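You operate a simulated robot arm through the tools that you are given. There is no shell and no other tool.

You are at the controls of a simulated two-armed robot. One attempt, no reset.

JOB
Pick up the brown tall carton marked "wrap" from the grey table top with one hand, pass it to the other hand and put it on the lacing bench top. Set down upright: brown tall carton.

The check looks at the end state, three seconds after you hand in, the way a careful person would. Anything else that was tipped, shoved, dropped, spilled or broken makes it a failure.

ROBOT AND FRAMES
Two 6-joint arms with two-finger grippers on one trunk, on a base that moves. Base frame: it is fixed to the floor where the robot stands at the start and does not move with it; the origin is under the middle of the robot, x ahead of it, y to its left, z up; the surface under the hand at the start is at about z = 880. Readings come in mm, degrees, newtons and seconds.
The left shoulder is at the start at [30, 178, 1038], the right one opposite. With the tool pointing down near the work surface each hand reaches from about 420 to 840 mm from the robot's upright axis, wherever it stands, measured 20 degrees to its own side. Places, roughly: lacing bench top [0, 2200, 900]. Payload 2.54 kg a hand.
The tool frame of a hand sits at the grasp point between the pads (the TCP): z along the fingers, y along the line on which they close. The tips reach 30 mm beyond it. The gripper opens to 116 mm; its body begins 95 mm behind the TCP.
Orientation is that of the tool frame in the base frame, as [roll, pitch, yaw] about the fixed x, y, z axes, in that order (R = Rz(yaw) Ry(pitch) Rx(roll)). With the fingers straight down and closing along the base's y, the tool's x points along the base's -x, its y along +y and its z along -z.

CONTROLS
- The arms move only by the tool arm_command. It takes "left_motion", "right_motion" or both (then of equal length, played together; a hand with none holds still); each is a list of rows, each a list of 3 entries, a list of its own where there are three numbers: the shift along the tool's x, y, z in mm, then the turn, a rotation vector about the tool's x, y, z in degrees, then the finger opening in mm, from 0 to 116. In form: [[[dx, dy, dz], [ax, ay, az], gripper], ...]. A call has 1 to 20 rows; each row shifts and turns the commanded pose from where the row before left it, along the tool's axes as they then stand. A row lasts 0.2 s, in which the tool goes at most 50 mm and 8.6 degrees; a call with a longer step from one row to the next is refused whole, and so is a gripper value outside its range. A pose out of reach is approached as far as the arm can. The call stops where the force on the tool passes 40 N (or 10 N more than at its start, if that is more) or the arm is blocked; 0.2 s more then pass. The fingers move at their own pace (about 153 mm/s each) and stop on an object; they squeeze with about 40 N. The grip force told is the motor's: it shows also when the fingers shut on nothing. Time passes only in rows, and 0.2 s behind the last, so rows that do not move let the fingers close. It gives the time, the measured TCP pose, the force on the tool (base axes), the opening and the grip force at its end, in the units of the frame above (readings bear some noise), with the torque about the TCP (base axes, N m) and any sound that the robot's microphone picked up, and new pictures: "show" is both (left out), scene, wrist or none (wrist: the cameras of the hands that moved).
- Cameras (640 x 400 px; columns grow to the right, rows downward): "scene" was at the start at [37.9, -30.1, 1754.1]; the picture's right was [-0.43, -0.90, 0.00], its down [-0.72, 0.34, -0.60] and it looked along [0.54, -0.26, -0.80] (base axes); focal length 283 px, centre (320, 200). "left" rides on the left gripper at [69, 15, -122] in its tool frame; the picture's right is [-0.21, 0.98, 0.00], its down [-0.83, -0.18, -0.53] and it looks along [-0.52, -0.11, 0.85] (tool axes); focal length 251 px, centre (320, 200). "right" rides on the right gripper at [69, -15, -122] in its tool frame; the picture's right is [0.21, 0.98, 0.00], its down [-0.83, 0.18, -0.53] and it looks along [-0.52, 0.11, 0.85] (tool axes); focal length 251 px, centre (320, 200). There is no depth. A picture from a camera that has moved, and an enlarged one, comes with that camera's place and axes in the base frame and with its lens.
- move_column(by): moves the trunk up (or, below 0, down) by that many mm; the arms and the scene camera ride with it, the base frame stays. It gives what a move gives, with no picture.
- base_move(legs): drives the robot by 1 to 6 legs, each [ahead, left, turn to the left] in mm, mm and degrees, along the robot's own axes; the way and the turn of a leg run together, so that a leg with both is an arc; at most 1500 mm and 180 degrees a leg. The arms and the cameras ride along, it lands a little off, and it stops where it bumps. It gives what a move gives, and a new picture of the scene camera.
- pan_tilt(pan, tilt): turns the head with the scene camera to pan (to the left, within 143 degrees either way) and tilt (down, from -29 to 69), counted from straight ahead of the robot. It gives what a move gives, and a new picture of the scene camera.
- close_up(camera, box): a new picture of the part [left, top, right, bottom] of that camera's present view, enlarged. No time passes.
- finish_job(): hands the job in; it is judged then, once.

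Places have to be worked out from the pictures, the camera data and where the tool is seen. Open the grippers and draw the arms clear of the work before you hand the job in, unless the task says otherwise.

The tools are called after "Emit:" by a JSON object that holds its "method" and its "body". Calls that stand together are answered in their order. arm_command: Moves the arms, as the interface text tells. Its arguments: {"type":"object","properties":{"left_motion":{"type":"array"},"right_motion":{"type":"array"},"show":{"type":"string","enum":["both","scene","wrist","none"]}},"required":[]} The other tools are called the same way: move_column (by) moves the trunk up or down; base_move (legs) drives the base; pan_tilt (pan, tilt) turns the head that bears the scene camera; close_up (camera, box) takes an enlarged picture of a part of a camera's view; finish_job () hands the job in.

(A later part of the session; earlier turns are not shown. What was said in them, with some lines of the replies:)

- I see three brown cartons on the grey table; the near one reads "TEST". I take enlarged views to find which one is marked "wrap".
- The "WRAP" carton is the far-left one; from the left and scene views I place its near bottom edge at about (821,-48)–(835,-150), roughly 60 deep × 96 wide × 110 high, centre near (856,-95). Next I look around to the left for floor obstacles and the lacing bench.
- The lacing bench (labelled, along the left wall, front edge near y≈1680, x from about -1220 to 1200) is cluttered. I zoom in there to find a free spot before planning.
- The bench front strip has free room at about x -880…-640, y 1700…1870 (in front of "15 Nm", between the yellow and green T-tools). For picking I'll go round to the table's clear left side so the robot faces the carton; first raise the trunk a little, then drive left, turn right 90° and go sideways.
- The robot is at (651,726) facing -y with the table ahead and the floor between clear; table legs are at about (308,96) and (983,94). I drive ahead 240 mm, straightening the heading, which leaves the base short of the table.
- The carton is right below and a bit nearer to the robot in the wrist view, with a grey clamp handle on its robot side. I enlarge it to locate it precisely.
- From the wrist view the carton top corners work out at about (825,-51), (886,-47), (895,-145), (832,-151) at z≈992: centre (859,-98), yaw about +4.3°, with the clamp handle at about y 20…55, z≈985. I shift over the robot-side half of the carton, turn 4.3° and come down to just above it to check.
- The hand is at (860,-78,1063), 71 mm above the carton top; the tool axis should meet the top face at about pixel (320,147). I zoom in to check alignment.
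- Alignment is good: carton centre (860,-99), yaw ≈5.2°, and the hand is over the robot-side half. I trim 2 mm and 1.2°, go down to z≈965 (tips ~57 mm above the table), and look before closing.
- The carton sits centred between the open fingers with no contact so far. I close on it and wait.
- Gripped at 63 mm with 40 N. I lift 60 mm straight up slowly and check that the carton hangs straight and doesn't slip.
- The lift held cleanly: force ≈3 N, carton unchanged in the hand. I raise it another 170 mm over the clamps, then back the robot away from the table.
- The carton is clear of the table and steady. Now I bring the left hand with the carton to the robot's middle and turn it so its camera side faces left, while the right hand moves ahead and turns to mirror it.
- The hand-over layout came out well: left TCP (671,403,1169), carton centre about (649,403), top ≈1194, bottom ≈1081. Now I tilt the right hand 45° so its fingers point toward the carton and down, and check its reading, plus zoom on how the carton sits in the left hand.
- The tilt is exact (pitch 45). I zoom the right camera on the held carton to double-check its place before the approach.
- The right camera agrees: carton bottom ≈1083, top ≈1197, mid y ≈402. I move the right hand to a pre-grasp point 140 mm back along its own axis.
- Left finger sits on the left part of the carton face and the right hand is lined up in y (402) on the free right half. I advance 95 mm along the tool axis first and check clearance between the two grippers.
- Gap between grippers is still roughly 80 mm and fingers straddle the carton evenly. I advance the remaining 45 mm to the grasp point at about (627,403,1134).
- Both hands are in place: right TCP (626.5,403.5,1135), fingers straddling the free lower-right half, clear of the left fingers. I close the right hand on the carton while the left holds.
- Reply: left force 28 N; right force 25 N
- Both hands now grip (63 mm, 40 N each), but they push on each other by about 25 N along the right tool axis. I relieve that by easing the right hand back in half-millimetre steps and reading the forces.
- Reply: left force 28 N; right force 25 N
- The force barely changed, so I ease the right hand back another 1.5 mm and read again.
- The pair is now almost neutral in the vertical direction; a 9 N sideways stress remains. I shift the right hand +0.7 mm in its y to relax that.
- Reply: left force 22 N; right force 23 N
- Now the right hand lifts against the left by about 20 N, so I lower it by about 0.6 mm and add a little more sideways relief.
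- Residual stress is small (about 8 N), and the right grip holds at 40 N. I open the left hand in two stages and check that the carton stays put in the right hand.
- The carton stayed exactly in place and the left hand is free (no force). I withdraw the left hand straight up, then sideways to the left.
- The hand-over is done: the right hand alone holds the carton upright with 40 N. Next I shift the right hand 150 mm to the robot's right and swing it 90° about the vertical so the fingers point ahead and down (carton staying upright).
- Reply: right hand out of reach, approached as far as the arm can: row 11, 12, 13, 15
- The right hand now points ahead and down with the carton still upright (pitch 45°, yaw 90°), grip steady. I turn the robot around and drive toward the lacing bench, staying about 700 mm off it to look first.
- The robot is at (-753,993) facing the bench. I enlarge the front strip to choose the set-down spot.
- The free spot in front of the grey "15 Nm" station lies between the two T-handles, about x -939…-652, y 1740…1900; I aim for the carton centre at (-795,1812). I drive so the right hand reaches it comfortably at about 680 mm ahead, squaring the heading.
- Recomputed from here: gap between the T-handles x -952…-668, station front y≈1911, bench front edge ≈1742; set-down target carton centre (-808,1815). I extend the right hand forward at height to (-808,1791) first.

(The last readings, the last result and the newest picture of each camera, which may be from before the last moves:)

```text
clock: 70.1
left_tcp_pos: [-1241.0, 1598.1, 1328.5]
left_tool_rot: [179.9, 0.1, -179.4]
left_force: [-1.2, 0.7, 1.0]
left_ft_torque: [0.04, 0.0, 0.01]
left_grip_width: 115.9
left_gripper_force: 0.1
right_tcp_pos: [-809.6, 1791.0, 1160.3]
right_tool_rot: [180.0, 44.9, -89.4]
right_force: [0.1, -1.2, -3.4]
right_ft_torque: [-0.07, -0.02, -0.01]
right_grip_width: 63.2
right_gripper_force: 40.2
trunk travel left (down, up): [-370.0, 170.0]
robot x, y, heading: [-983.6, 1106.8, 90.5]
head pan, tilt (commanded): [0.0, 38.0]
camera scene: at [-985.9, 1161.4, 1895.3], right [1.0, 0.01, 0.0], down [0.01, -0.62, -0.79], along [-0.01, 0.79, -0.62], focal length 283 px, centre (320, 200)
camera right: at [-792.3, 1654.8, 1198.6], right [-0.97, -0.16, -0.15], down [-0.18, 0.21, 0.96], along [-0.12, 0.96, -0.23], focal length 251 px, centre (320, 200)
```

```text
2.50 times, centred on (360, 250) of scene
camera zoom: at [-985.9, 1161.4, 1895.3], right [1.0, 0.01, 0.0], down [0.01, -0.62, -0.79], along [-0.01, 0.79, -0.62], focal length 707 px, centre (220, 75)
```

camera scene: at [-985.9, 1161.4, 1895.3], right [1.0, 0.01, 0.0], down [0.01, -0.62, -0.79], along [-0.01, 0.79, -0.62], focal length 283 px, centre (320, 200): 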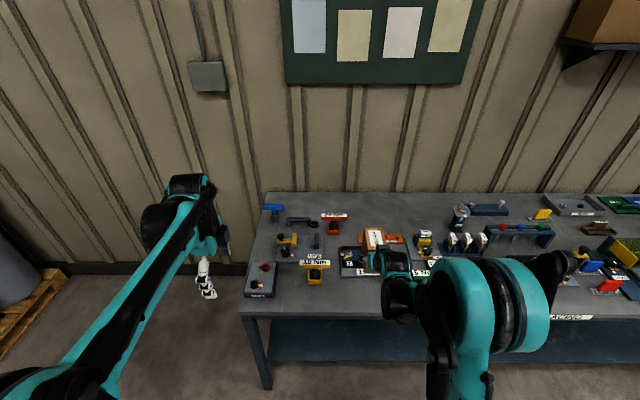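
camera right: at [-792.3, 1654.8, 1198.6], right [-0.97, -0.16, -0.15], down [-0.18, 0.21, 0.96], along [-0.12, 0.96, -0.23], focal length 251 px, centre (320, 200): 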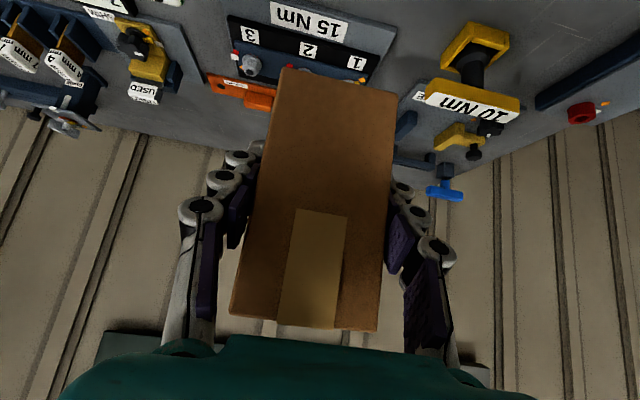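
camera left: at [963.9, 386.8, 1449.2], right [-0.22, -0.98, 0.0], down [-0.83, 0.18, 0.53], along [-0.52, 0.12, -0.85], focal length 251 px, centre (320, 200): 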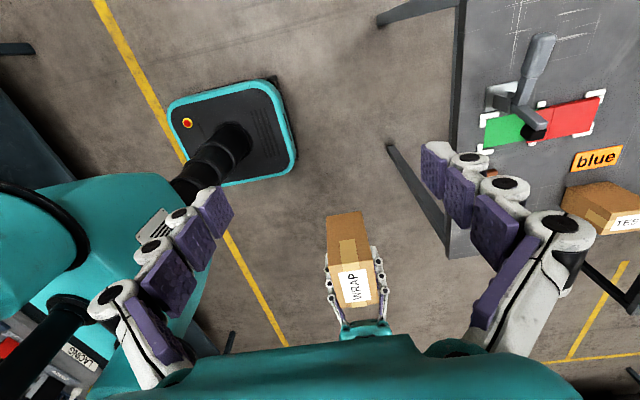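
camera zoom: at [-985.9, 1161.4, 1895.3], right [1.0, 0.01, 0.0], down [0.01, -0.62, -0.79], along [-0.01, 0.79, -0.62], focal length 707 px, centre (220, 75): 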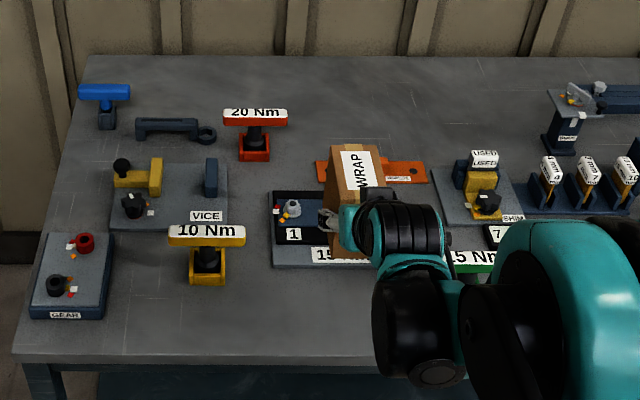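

The hand is at (-810,1791,1160) with the carton clear over the free spot. From the wrist view the station edge is near y≈1895, so I lower to z≈1000 (carton bottom ≈945) and nudge 3 mm nearer, then recheck.

Emit:
{"method": "arm_command", "body": {"right_motion": [[[29, 0, 27], [0, 0, 0], 30], [[29, 0, 27], [0, 0, 0], 30], [[28.5, 0, 28], [0, 0, 0], 30], [[28.5, 0, 28], [0, 0, 0], 30], [[0, 0, 0], [0, 0, 0], 30]]}}

Emit:
{"method": "close_up", "body": {"camera": "scene", "box": [280, 190, 440, 330]}}

Emit:
{"method": "close_up", "body": {"camera": "right", "box": [120, 0, 560, 275]}}

```text
clock: 71.3
left_tcp_pos: [-1239.2, 1599.3, 1328.6]
left_tool_rot: [-180.0, 0.0, -179.4]
left_force: [0.6, -0.4, 0.0]
left_ft_torque: [0.01, 0.04, 0.02]
left_grip_width: 115.9
left_gripper_force: 0.1
right_tcp_pos: [-810.5, 1790.8, 1003.4]
right_tool_rot: [-179.9, 44.7, -89.4]
right_force: [0.6, 0.3, -3.4]
right_ft_torque: [-0.07, 0.04, 0.02]
right_grip_width: 63.1
right_gripper_force: 40.2
right hand out of reach, approached as far as the arm can: row 4
trunk travel left (down, up): [-370.0, 170.0]
robot x, y, heading: [-986.4, 1103.3, 90.5]
head pan, tilt (commanded): [0.0, 38.0]
camera scene: at [-985.7, 1162.0, 1895.3], right [1.0, 0.01, 0.0], down [0.01, -0.62, -0.79], along [-0.01, 0.79, -0.62], focal length 283 px, centre (320, 200)
camera right: at [-793.1, 1655.8, 1042.0], right [-0.97, -0.16, -0.15], down [-0.18, 0.21, 0.96], along [-0.12, 0.96, -0.23], focal length 251 px, centre (320, 200)
```

scene: 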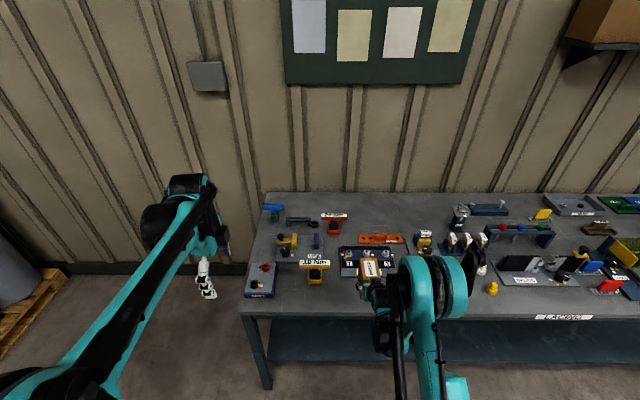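
right: 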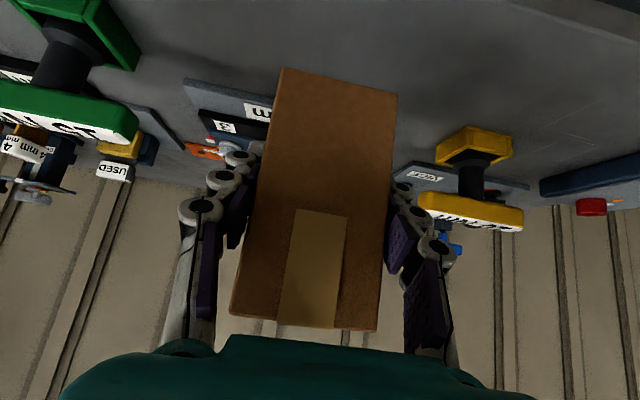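

```text
2.86 times, centred on (360, 260) of scene
camera zoom: at [-985.7, 1162.0, 1895.3], right [1.0, 0.01, 0.0], down [0.01, -0.62, -0.79], along [-0.01, 0.79, -0.62], focal length 808 px, centre (206, 29)
```

zoom: 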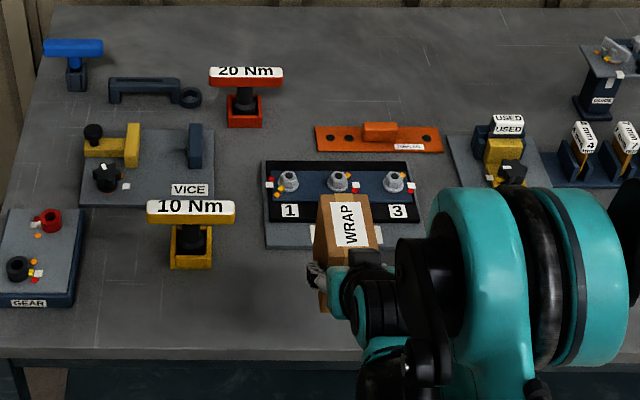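

```text
1.45 times, centred on (340, 138) of right
camera zoom: at [-793.1, 1655.8, 1042.0], right [-0.97, -0.16, -0.15], down [-0.18, 0.21, 0.96], along [-0.12, 0.96, -0.23], focal length 366 px, centre (291, 291)
```

zoom: 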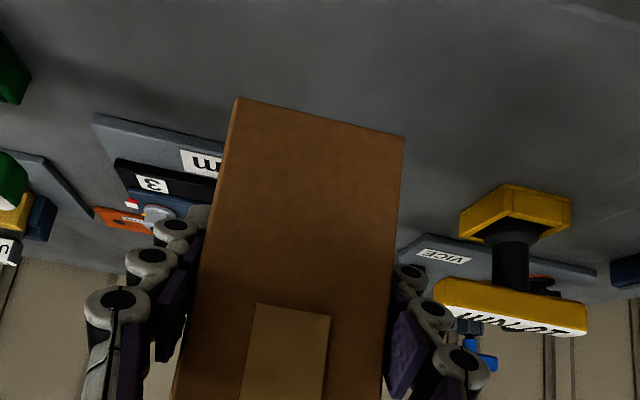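

The arm hit a limit at z≈1003, so I raise the hand 50 mm and lower the trunk 90 mm instead, which should leave the carton bottom about 8 mm above the bench with arm travel left for a gentle touch-down.

Emit:
{"method": "arm_command", "body": {"right_motion": [[[-17.5, 0, -17.5], [0, 0, 0], 30], [[-18, 0, -18], [0, 0, 0], 30], [[0, 0, 0], [0, 0, 0], 30]], "show": "none"}}

Emit:
{"method": "move_column", "body": {"by": -70}}

Emit:
{"method": "close_up", "body": {"camera": "right", "box": [120, 0, 560, 275]}}

```text
clock: 72.1
left_tcp_pos: [-1240.0, 1599.8, 1328.0]
left_tool_rot: [180.0, 0.0, -179.4]
left_force: [0.0, 0.1, -0.5]
left_ft_torque: [-0.01, 0.01, 0.0]
left_grip_width: 116.3
left_gripper_force: 0.1
right_tcp_pos: [-809.7, 1793.0, 1051.2]
right_tool_rot: [-180.0, 44.8, -89.4]
right_force: [-0.2, 0.1, -4.2]
right_ft_torque: [-0.11, 0.0, 0.01]
right_grip_width: 63.2
right_gripper_force: 40.3
trunk travel left (down, up): [-370.0, 170.0]
robot x, y, heading: [-986.4, 1107.2, 90.6]
head pan, tilt (commanded): [0.0, 38.0]
```

```text
clock: 73.2
left_tcp_pos: [-1240.4, 1601.0, 1257.5]
left_tool_rot: [-179.9, 0.0, -179.5]
left_force: [0.0, 0.0, 0.0]
left_ft_torque: [0.02, 0.02, 0.02]
left_grip_width: 116.2
left_gripper_force: 0.0
right_tcp_pos: [-809.6, 1791.7, 981.5]
right_tool_rot: [180.0, 44.8, -89.4]
right_force: [0.1, 0.2, -3.3]
right_ft_torque: [-0.1, -0.05, 0.02]
right_grip_width: 63.0
right_gripper_force: 39.4
trunk travel left (down, up): [-300.0, 240.0]
robot x, y, heading: [-986.1, 1104.7, 90.5]
head pan, tilt (commanded): [0.0, 38.0]
```

```text
1.45 times, centred on (340, 138) of right
camera zoom: at [-793.5, 1656.9, 1020.5], right [-0.97, -0.16, -0.15], down [-0.18, 0.21, 0.96], along [-0.12, 0.96, -0.23], focal length 366 px, centre (291, 291)
```

zoom: 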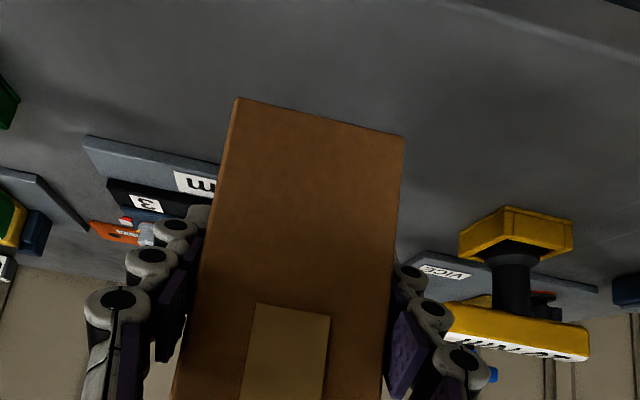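

Comparing both cameras on the same points (yellow tool base, bench edge), the views only agree if the bench top is at z≈862, which puts its front edge at y≈1767 and the station front near 1925. So I shift the carton 28 mm further forward (centre ≈1845) and lower the trunk 40 mm, leaving roughly 25 mm of gap to check.

Emit:
{"method": "arm_command", "body": {"right_motion": [[[-19.8, 0, 19.8], [0, 0, 0], 30], [[0, 0, 0], [0, 0, 0], 30]], "show": "none"}}

Emit:
{"method": "move_column", "body": {"by": -40}}

Emit:
{"method": "close_up", "body": {"camera": "right", "box": [120, 0, 560, 275]}}

Emit:
{"method": "close_up", "body": {"camera": "scene", "box": [280, 190, 440, 330]}}

```text
clock: 73.8
left_tcp_pos: [-1239.7, 1599.0, 1257.3]
left_tool_rot: [180.0, 0.0, -179.4]
left_force: [0.2, 0.2, 0.4]
left_ft_torque: [0.05, 0.01, 0.01]
left_grip_width: 116.0
left_gripper_force: 0.1
right_tcp_pos: [-811.6, 1819.6, 983.0]
right_tool_rot: [-180.0, 45.0, -89.5]
right_force: [0.7, 1.1, -3.6]
right_ft_torque: [-0.1, -0.01, -0.04]
right_grip_width: 63.3
right_gripper_force: 39.8
trunk travel left (down, up): [-300.0, 240.0]
robot x, y, heading: [-987.8, 1105.8, 90.4]
head pan, tilt (commanded): [0.0, 38.0]
```

```text
clock: 74.6
left_tcp_pos: [-1239.6, 1599.5, 1217.4]
left_tool_rot: [-180.0, 0.0, -179.4]
left_force: [-0.4, -0.3, 0.5]
left_ft_torque: [-0.02, 0.04, -0.02]
left_grip_width: 116.1
left_gripper_force: 0.1
right_tcp_pos: [-810.6, 1820.0, 942.5]
right_tool_rot: [-179.9, 44.8, -89.4]
right_force: [0.4, -0.4, -3.1]
right_ft_torque: [-0.09, -0.01, 0.04]
right_grip_width: 63.4
right_gripper_force: 40.1
trunk travel left (down, up): [-260.0, 280.0]
robot x, y, heading: [-986.0, 1101.5, 90.5]
head pan, tilt (commanded): [0.0, 38.0]
```

```text
1.45 times, centred on (340, 138) of right
camera zoom: at [-794.3, 1684.6, 981.0], right [-0.97, -0.16, -0.15], down [-0.18, 0.21, 0.96], along [-0.12, 0.96, -0.23], focal length 366 px, centre (291, 291)
```

zoom: 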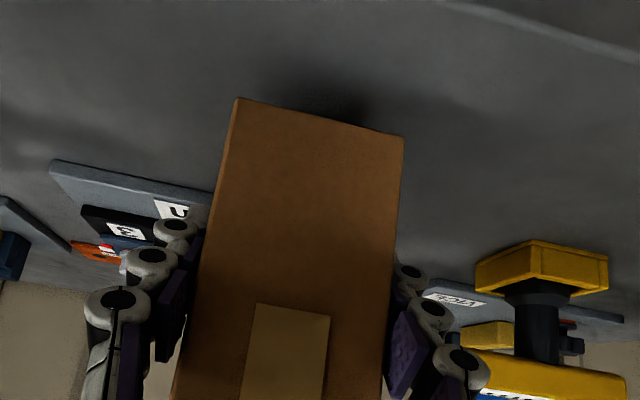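

```text
2.86 times, centred on (360, 260) of scene
camera zoom: at [-985.5, 1163.0, 1785.3], right [1.0, 0.01, 0.0], down [0.01, -0.62, -0.79], along [-0.01, 0.79, -0.62], focal length 808 px, centre (206, 29)
```

zoom: 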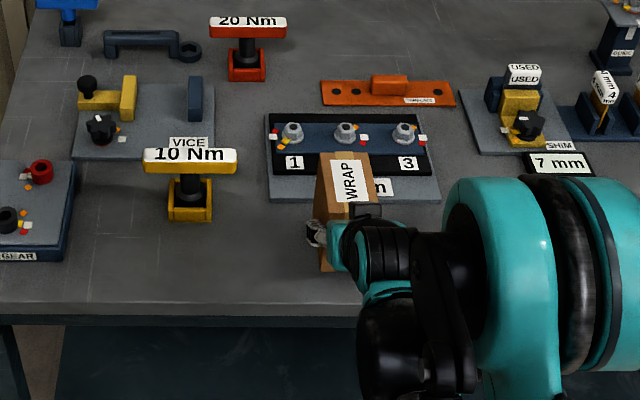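

The carton is centred over the free patch: front about 29 mm inside the bench edge, back about 30 mm short of the station. I lower gently by 18 mm and watch the vertical force.

Emit:
{"method": "arm_command", "body": {"right_motion": [[[2.12, 0, 2.12], [0, 0, 0], 30], [[2.12, 0, 2.12], [0, 0, 0], 30], [[2.12, 0, 2.12], [0, 0, 0], 30], [[2.12, 0, 2.12], [0, 0, 0], 30], [[2.12, 0, 2.12], [0, 0, 0], 30], [[2.12, 0, 2.12], [0, 0, 0], 30]], "show": "wrist"}}

```text
clock: 76.0
left_tcp_pos: [-1238.9, 1599.0, 1218.5]
left_tool_rot: [-180.0, 0.0, -179.4]
left_force: [-0.1, 0.7, -1.3]
left_ft_torque: [-0.02, -0.02, -0.03]
left_grip_width: 115.9
left_gripper_force: 0.0
right_tcp_pos: [-809.9, 1820.6, 924.0]
right_tool_rot: [180.0, 44.8, -89.4]
right_force: [0.8, 0.1, -2.9]
right_ft_torque: [-0.1, 0.01, 0.01]
right_grip_width: 63.1
right_gripper_force: 40.2
trunk travel left (down, up): [-260.0, 280.0]
robot x, y, heading: [-984.9, 1102.9, 90.5]
head pan, tilt (commanded): [0.0, 38.0]
camera right: at [-793.5, 1685.1, 963.0], right [-0.97, -0.16, -0.15], down [-0.18, 0.21, 0.96], along [-0.12, 0.96, -0.23], focal length 251 px, centre (320, 200)
```

right: 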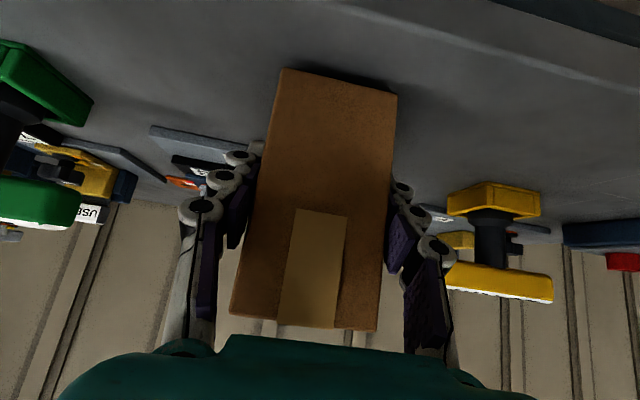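

No contact yet at z=924 (force still -3 N). I continue down in 2 mm steps, 6 mm.

Emit:
{"method": "arm_command", "body": {"right_motion": [[[1.41, 0, 1.41], [0, 0, 0], 30], [[1.41, 0, 1.41], [0, 0, 0], 30], [[1.41, 0, 1.41], [0, 0, 0], 30]], "show": "none"}}

```text
clock: 76.8
left_tcp_pos: [-1239.6, 1600.9, 1218.0]
left_tool_rot: [-179.9, 0.0, -179.3]
left_force: [-1.2, 0.1, -0.5]
left_ft_torque: [-0.01, -0.01, 0.01]
left_grip_width: 115.7
left_gripper_force: 0.1
right_tcp_pos: [-810.4, 1820.8, 919.2]
right_tool_rot: [-180.0, 44.7, -89.4]
right_force: [0.8, -0.1, -2.7]
right_ft_torque: [-0.11, 0.04, 0.0]
right_grip_width: 63.3
right_gripper_force: 39.9
trunk travel left (down, up): [-260.0, 280.0]
robot x, y, heading: [-984.9, 1107.1, 90.6]
head pan, tilt (commanded): [0.0, 38.0]
```

Still free at z≈919. I go down another 4 mm in 2 mm steps.

Emit:
{"method": "arm_command", "body": {"right_motion": [[[1.41, 0, 1.41], [0, 0, 0], 30], [[1.41, 0, 1.41], [0, 0, 0], 30]], "show": "none"}}

Emit:
{"method": "close_up", "body": {"camera": "right", "box": [240, 20, 440, 145]}}

```text
clock: 77.4
left_tcp_pos: [-1239.5, 1599.2, 1218.2]
left_tool_rot: [-180.0, 0.0, -179.4]
left_force: [-0.1, -0.2, -0.3]
left_ft_torque: [-0.03, -0.02, 0.05]
left_grip_width: 116.1
left_gripper_force: 0.0
right_tcp_pos: [-811.0, 1819.7, 916.8]
right_tool_rot: [180.0, 45.0, -89.4]
right_force: [1.6, 0.4, 5.5]
right_ft_torque: [0.62, 0.23, -0.12]
right_grip_width: 63.2
right_gripper_force: 39.6
trunk travel left (down, up): [-260.0, 280.0]
robot x, y, heading: [-983.9, 1102.9, 90.4]
head pan, tilt (commanded): [0.0, 38.0]
```

```text
3.20 times, centred on (340, 82) of right
camera zoom: at [-794.3, 1684.4, 953.6], right [-0.98, -0.16, -0.15], down [-0.18, 0.21, 0.96], along [-0.12, 0.97, -0.23], focal length 805 px, centre (256, 576)
```

zoom: 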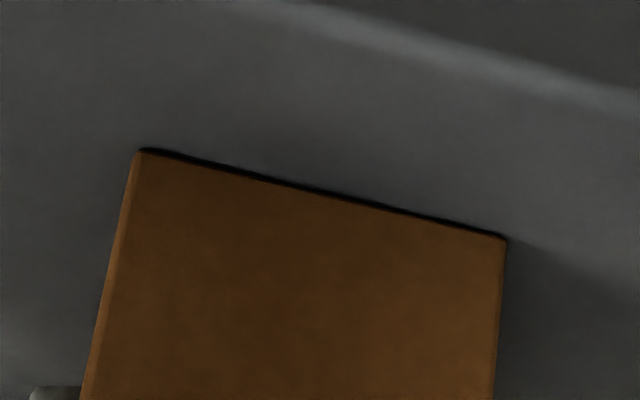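

Contact: vertical force went from -3 to +5.5 N at z≈917, with the torque showing the far bottom edge touching first. I press down one more millimetre to let it settle flat, then read.

Emit:
{"method": "arm_command", "body": {"right_motion": [[[0.7, 0, 0.7], [0, 0, 0], 30], [[0, 0, 0], [0, 0, 0], 30]], "show": "none"}}

Emit:
{"method": "close_up", "body": {"camera": "right", "box": [240, 20, 440, 145]}}

```text
clock: 78.0
left_tcp_pos: [-1239.9, 1598.7, 1218.1]
left_tool_rot: [179.9, 0.1, -179.4]
left_force: [0.1, 0.2, -0.9]
left_ft_torque: [-0.01, 0.02, 0.0]
left_grip_width: 115.9
left_gripper_force: 0.1
right_tcp_pos: [-811.8, 1819.2, 914.5]
right_tool_rot: [-180.0, 45.0, -89.5]
right_force: [2.9, 11.2, 23.7]
right_ft_torque: [0.44, 0.21, -0.16]
right_grip_width: 63.0
right_gripper_force: 39.9
trunk travel left (down, up): [-260.0, 280.0]
robot x, y, heading: [-985.2, 1104.9, 90.5]
head pan, tilt (commanded): [0.0, 38.0]
```

```text
3.20 times, centred on (340, 82) of right
camera zoom: at [-794.3, 1684.1, 953.1], right [-0.97, -0.16, -0.15], down [-0.18, 0.2, 0.96], along [-0.12, 0.97, -0.23], focal length 805 px, centre (256, 576)
```

zoom: 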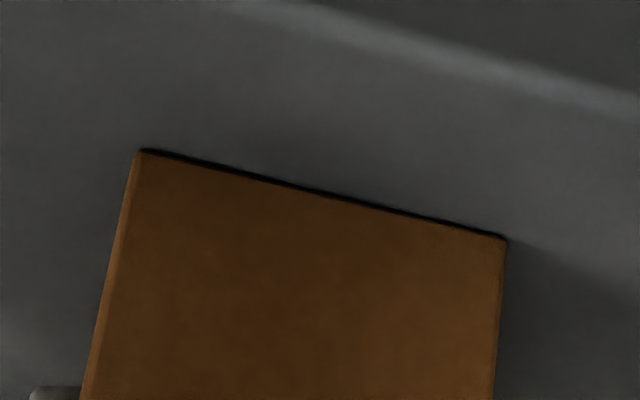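

The centre of pressure is now within the base, so the carton stands flat with about 24 N on it. I ease up half a millimetre and open the right hand in stages.

Emit:
{"method": "arm_command", "body": {"right_motion": [[[-0.35, 0, -0.35], [0, 0, 0], 30], [[0, 0, 0], [0, 0, 0], 66], [[0, 0, 0], [0, 0, 0], 80], [[0, 0, 0], [0, 0, 0], 105], [[0, 0, 0], [0, 0, 0], 105]], "show": "both"}}

Emit:
{"method": "close_up", "body": {"camera": "right", "box": [200, 20, 460, 345]}}

```text
clock: 79.2
left_tcp_pos: [-1240.6, 1599.8, 1218.4]
left_tool_rot: [179.9, 0.0, -179.5]
left_force: [0.9, -0.1, 0.3]
left_ft_torque: [0.04, 0.02, 0.0]
left_grip_width: 115.8
left_gripper_force: 0.1
right_tcp_pos: [-810.5, 1819.5, 913.8]
right_tool_rot: [180.0, 44.8, -89.4]
right_force: [-0.3, -0.2, 0.3]
right_ft_torque: [-0.03, -0.03, 0.0]
right_grip_width: 104.9
right_gripper_force: 0.2
trunk travel left (down, up): [-260.0, 280.0]
robot x, y, heading: [-987.6, 1105.7, 90.5]
head pan, tilt (commanded): [0.0, 38.0]
camera scene: at [-985.6, 1162.8, 1785.2], right [1.0, 0.01, 0.0], down [0.01, -0.62, -0.79], along [-0.01, 0.79, -0.62], focal length 283 px, centre (320, 200)
camera right: at [-794.4, 1684.1, 952.1], right [-0.97, -0.16, -0.15], down [-0.18, 0.21, 0.96], along [-0.12, 0.96, -0.23], focal length 251 px, centre (320, 200)
```

scene: 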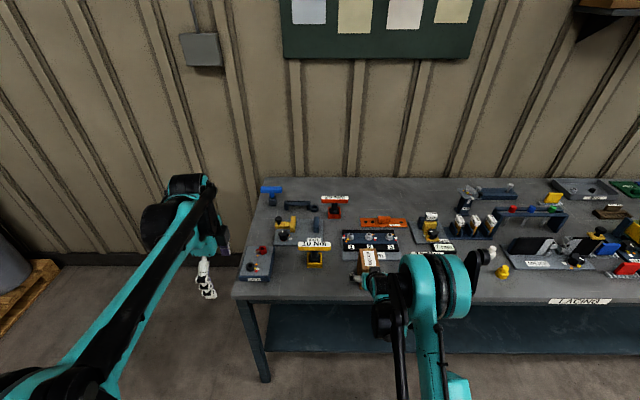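
right: 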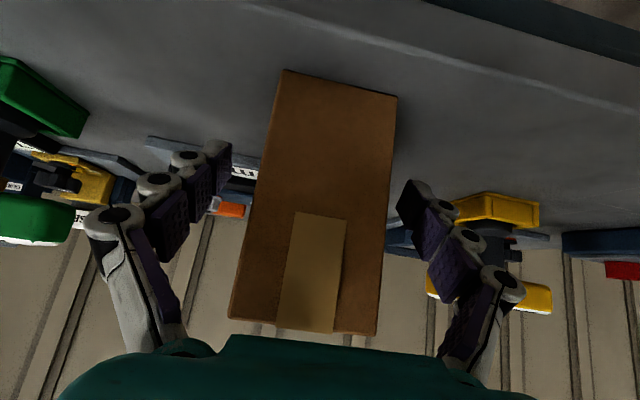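

```text
1.23 times, centred on (330, 182) of right
camera zoom: at [-794.4, 1684.1, 952.1], right [-0.97, -0.16, -0.15], down [-0.18, 0.21, 0.96], along [-0.12, 0.96, -0.23], focal length 310 px, centre (308, 222)
```

zoom: 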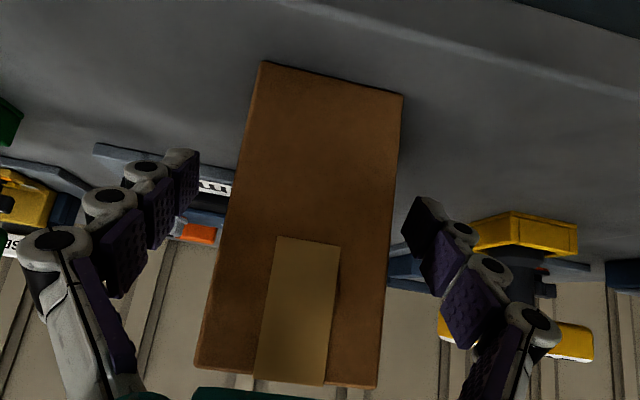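

The right hand is free of the carton (no force), and the carton stands by itself. I back the hand out along its own axis, up and toward the robot.

Emit:
{"method": "arm_command", "body": {"right_motion": [[[0, 0, -15], [0, 0, 0], 112], [[0, 0, -25], [0, 0, 0], 112], [[0, 0, -35], [0, 0, 0], 112], [[0, 0, -40], [0, 0, 0], 112], [[0, 0, -40], [0, 0, 0], 112], [[0, 0, -40], [0, 0, 0], 112], [[0, 0, 0], [0, 0, 0], 112]]}}

Emit:
{"method": "close_up", "body": {"camera": "scene", "box": [260, 170, 460, 320]}}

Emit:
{"method": "close_up", "body": {"camera": "right", "box": [120, 0, 560, 300]}}

```text
clock: 80.8
left_tcp_pos: [-1239.5, 1601.4, 1217.8]
left_tool_rot: [-180.0, 0.0, -179.5]
left_force: [0.2, 0.6, -0.4]
left_ft_torque: [-0.06, 0.0, 0.0]
left_grip_width: 116.1
left_gripper_force: 0.0
right_tcp_pos: [-810.7, 1683.4, 1052.5]
right_tool_rot: [179.9, 44.8, -89.5]
right_force: [-0.2, 0.6, -0.2]
right_ft_torque: [0.01, -0.04, 0.02]
right_grip_width: 112.2
right_gripper_force: 0.0
trunk travel left (down, up): [-260.0, 280.0]
robot x, y, heading: [-981.8, 1107.4, 90.5]
head pan, tilt (commanded): [0.0, 38.0]
camera scene: at [-985.5, 1164.7, 1785.1], right [1.0, 0.01, 0.0], down [0.01, -0.62, -0.79], along [-0.01, 0.79, -0.62], focal length 283 px, centre (320, 200)
camera right: at [-793.7, 1547.3, 1090.8], right [-0.97, -0.16, -0.15], down [-0.18, 0.21, 0.96], along [-0.12, 0.96, -0.23], focal length 251 px, centre (320, 200)
```

scene: 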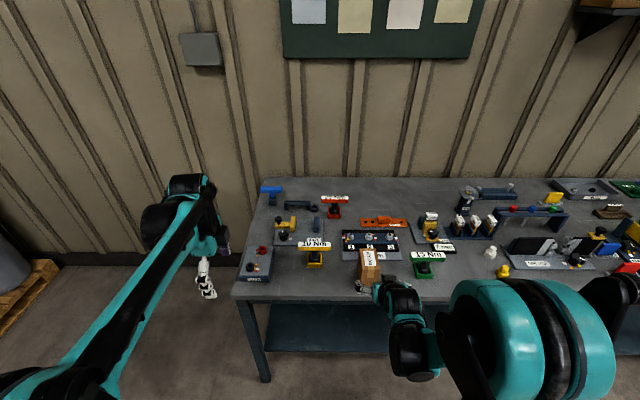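
right: 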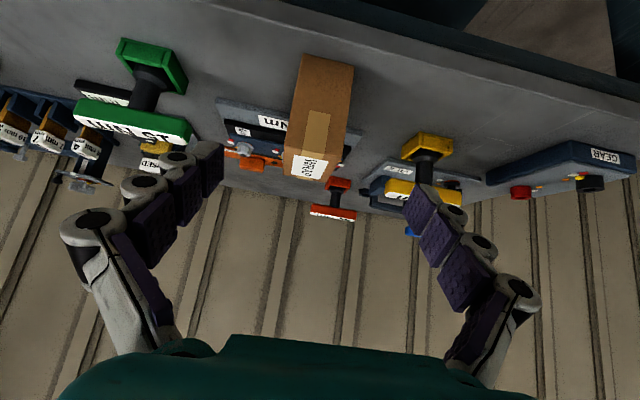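

```text
2.67 times, centred on (360, 245) of scene
camera zoom: at [-985.5, 1164.7, 1785.1], right [1.0, 0.01, 0.0], down [0.01, -0.62, -0.79], along [-0.01, 0.79, -0.62], focal length 754 px, centre (213, 80)
```

zoom: 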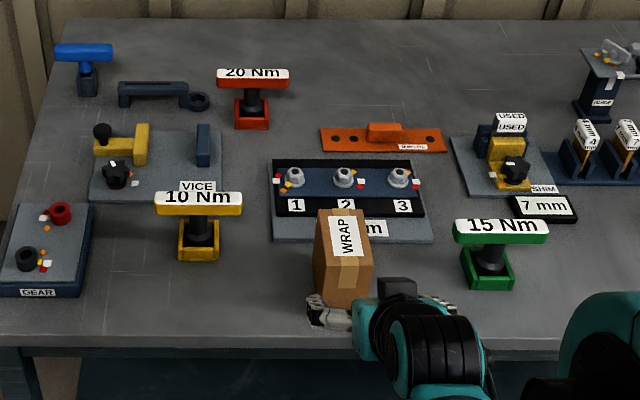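

```text
1.33 times, centred on (340, 150) of right
camera zoom: at [-793.7, 1547.3, 1090.8], right [-0.97, -0.16, -0.15], down [-0.18, 0.21, 0.96], along [-0.12, 0.96, -0.23], focal length 335 px, centre (293, 267)
```

zoom: 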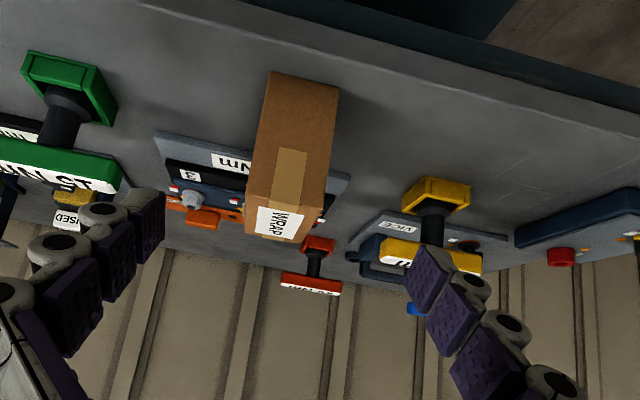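

The "WRAP" carton stands upright on the lacing bench with gaps to the station, the T-tools and the edge; nothing else moved. I back the robot off to draw both arms clear and take a last look.

Emit:
{"method": "base_move", "body": {"legs": [[-350, 0, 0]]}}

Emit:
{"method": "pan_tilt", "body": {"pan": -5, "tilt": 30}}

Emit:
{"method": "close_up", "body": {"camera": "scene", "box": [240, 170, 440, 320]}}

Emit:
{"method": "close_up", "body": {"camera": "right", "box": [180, 40, 480, 250]}}

```text
clock: 83.0
left_tcp_pos: [-1237.9, 1251.0, 1218.4]
left_tool_rot: [-180.0, 0.0, -179.4]
left_force: [0.1, 0.4, -0.7]
left_ft_torque: [-0.01, -0.03, 0.0]
left_grip_width: 116.1
left_gripper_force: 0.0
right_tcp_pos: [-807.3, 1333.6, 1052.3]
right_tool_rot: [180.0, 44.9, -89.4]
right_force: [-0.8, 0.7, 0.7]
right_ft_torque: [0.01, 0.02, 0.02]
right_grip_width: 112.0
right_gripper_force: 0.1
trunk travel left (down, up): [-260.0, 280.0]
robot x, y, heading: [-986.8, 754.0, 90.5]
head pan, tilt (commanded): [0.0, 38.0]
camera scene: at [-982.7, 813.5, 1785.3], right [1.0, 0.01, 0.0], down [0.01, -0.62, -0.79], along [-0.01, 0.79, -0.62], focal length 283 px, centre (320, 200)
```

scene: 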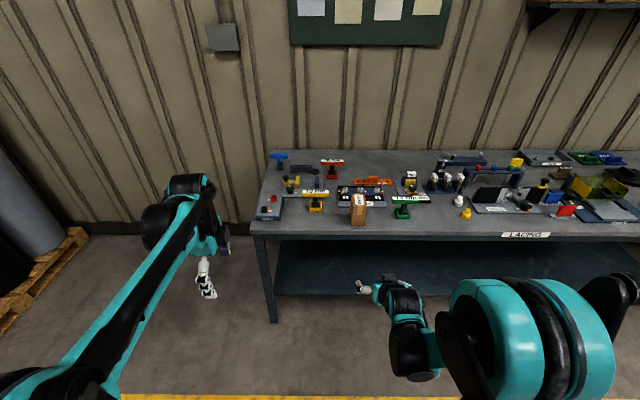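

```text
clock: 83.7
left_tcp_pos: [-1236.7, 1252.7, 1217.8]
left_tool_rot: [-179.9, 0.0, -179.3]
left_force: [0.4, 0.9, -0.4]
left_ft_torque: [-0.03, 0.03, 0.0]
left_grip_width: 116.1
left_gripper_force: 0.0
right_tcp_pos: [-806.5, 1333.3, 1052.7]
right_tool_rot: [-180.0, 44.8, -89.4]
right_force: [-0.3, 0.3, 0.7]
right_ft_torque: [-0.01, 0.0, 0.03]
right_grip_width: 112.1
right_gripper_force: 0.1
trunk travel left (down, up): [-260.0, 280.0]
robot x, y, heading: [-982.9, 753.0, 90.3]
head pan, tilt (commanded): [-5.0, 30.0]
camera scene: at [-974.9, 818.6, 1797.5], right [1.0, -0.08, 0.0], down [-0.04, -0.5, -0.87], along [0.07, 0.86, -0.5], focal length 283 px, centre (320, 200)
```

scene: 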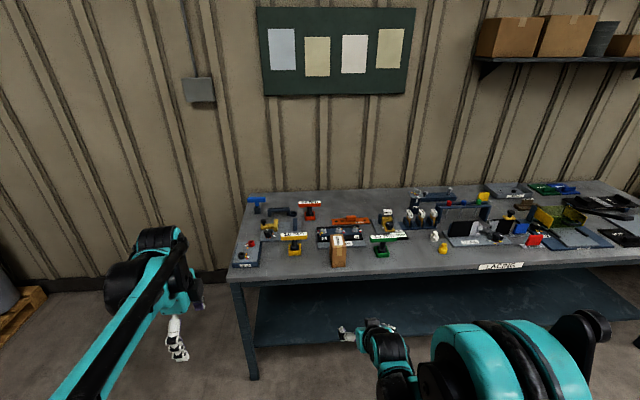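

```text
2.67 times, centred on (340, 245) of scene
camera zoom: at [-974.9, 818.6, 1797.5], right [1.0, -0.08, 0.0], down [-0.04, -0.5, -0.87], along [0.07, 0.86, -0.5], focal length 754 px, centre (267, 80)
```

zoom: 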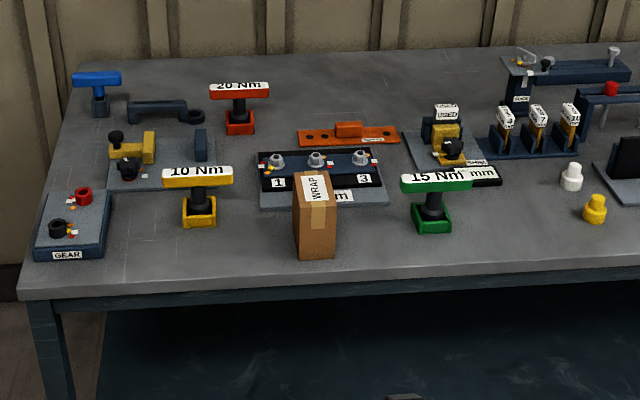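

```text
1.90 times, centred on (330, 145) of right
camera zoom: at [-790.8, 1198.2, 1091.0], right [-0.97, -0.16, -0.15], down [-0.18, 0.21, 0.96], along [-0.12, 0.96, -0.23], focal length 479 px, centre (301, 305)
```

zoom: 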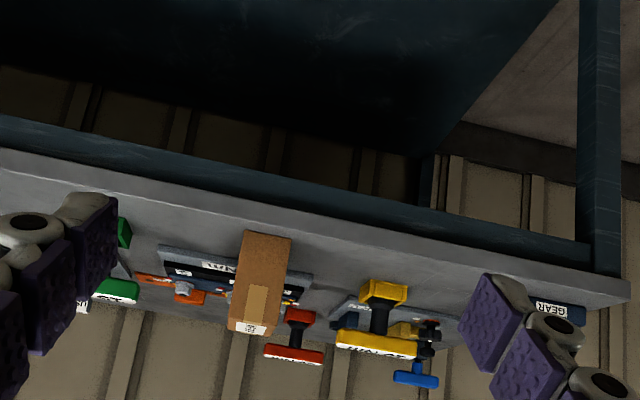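

The final views show the carton standing upright on the lacing bench, the other items where they were, both grippers open and both arms well clear. I hand the job in.

Emit:
{"method": "finish_job", "body": {}}

```text
The job is handed in.
```

The "wrap" carton is standing upright on the lacing bench, and I've handed the job in. I don't have the check's result.

- **Pick-up:** I drove to the left side of the grey table. The left hand took the carton from above, and it held without slipping through the lift.
- **Pass:** Away from the table, the right hand gripped the lower right half of the carton. The left hand then opened and drew clear, and the carton did not shift.
- **Set-down:** The carton is on the front strip of the bench, between the yellow "10 Nm" and green "15 Nm" tools. By my estimate it sits about 30 mm inside the front edge and about 30 mm short of the "15 Nm" station.
- **Bench height:** The bench top is near z = 860 by the cameras and the touch-down height, not the roughly 900 in the brief, so I lowered the carton in small steps until it touched.

In the last pictures nothing else on the bench had moved. Both grippers are open, and the robot is backed about 350 mm away. I last saw the grey table during the hand-over, and nothing there looked disturbed.
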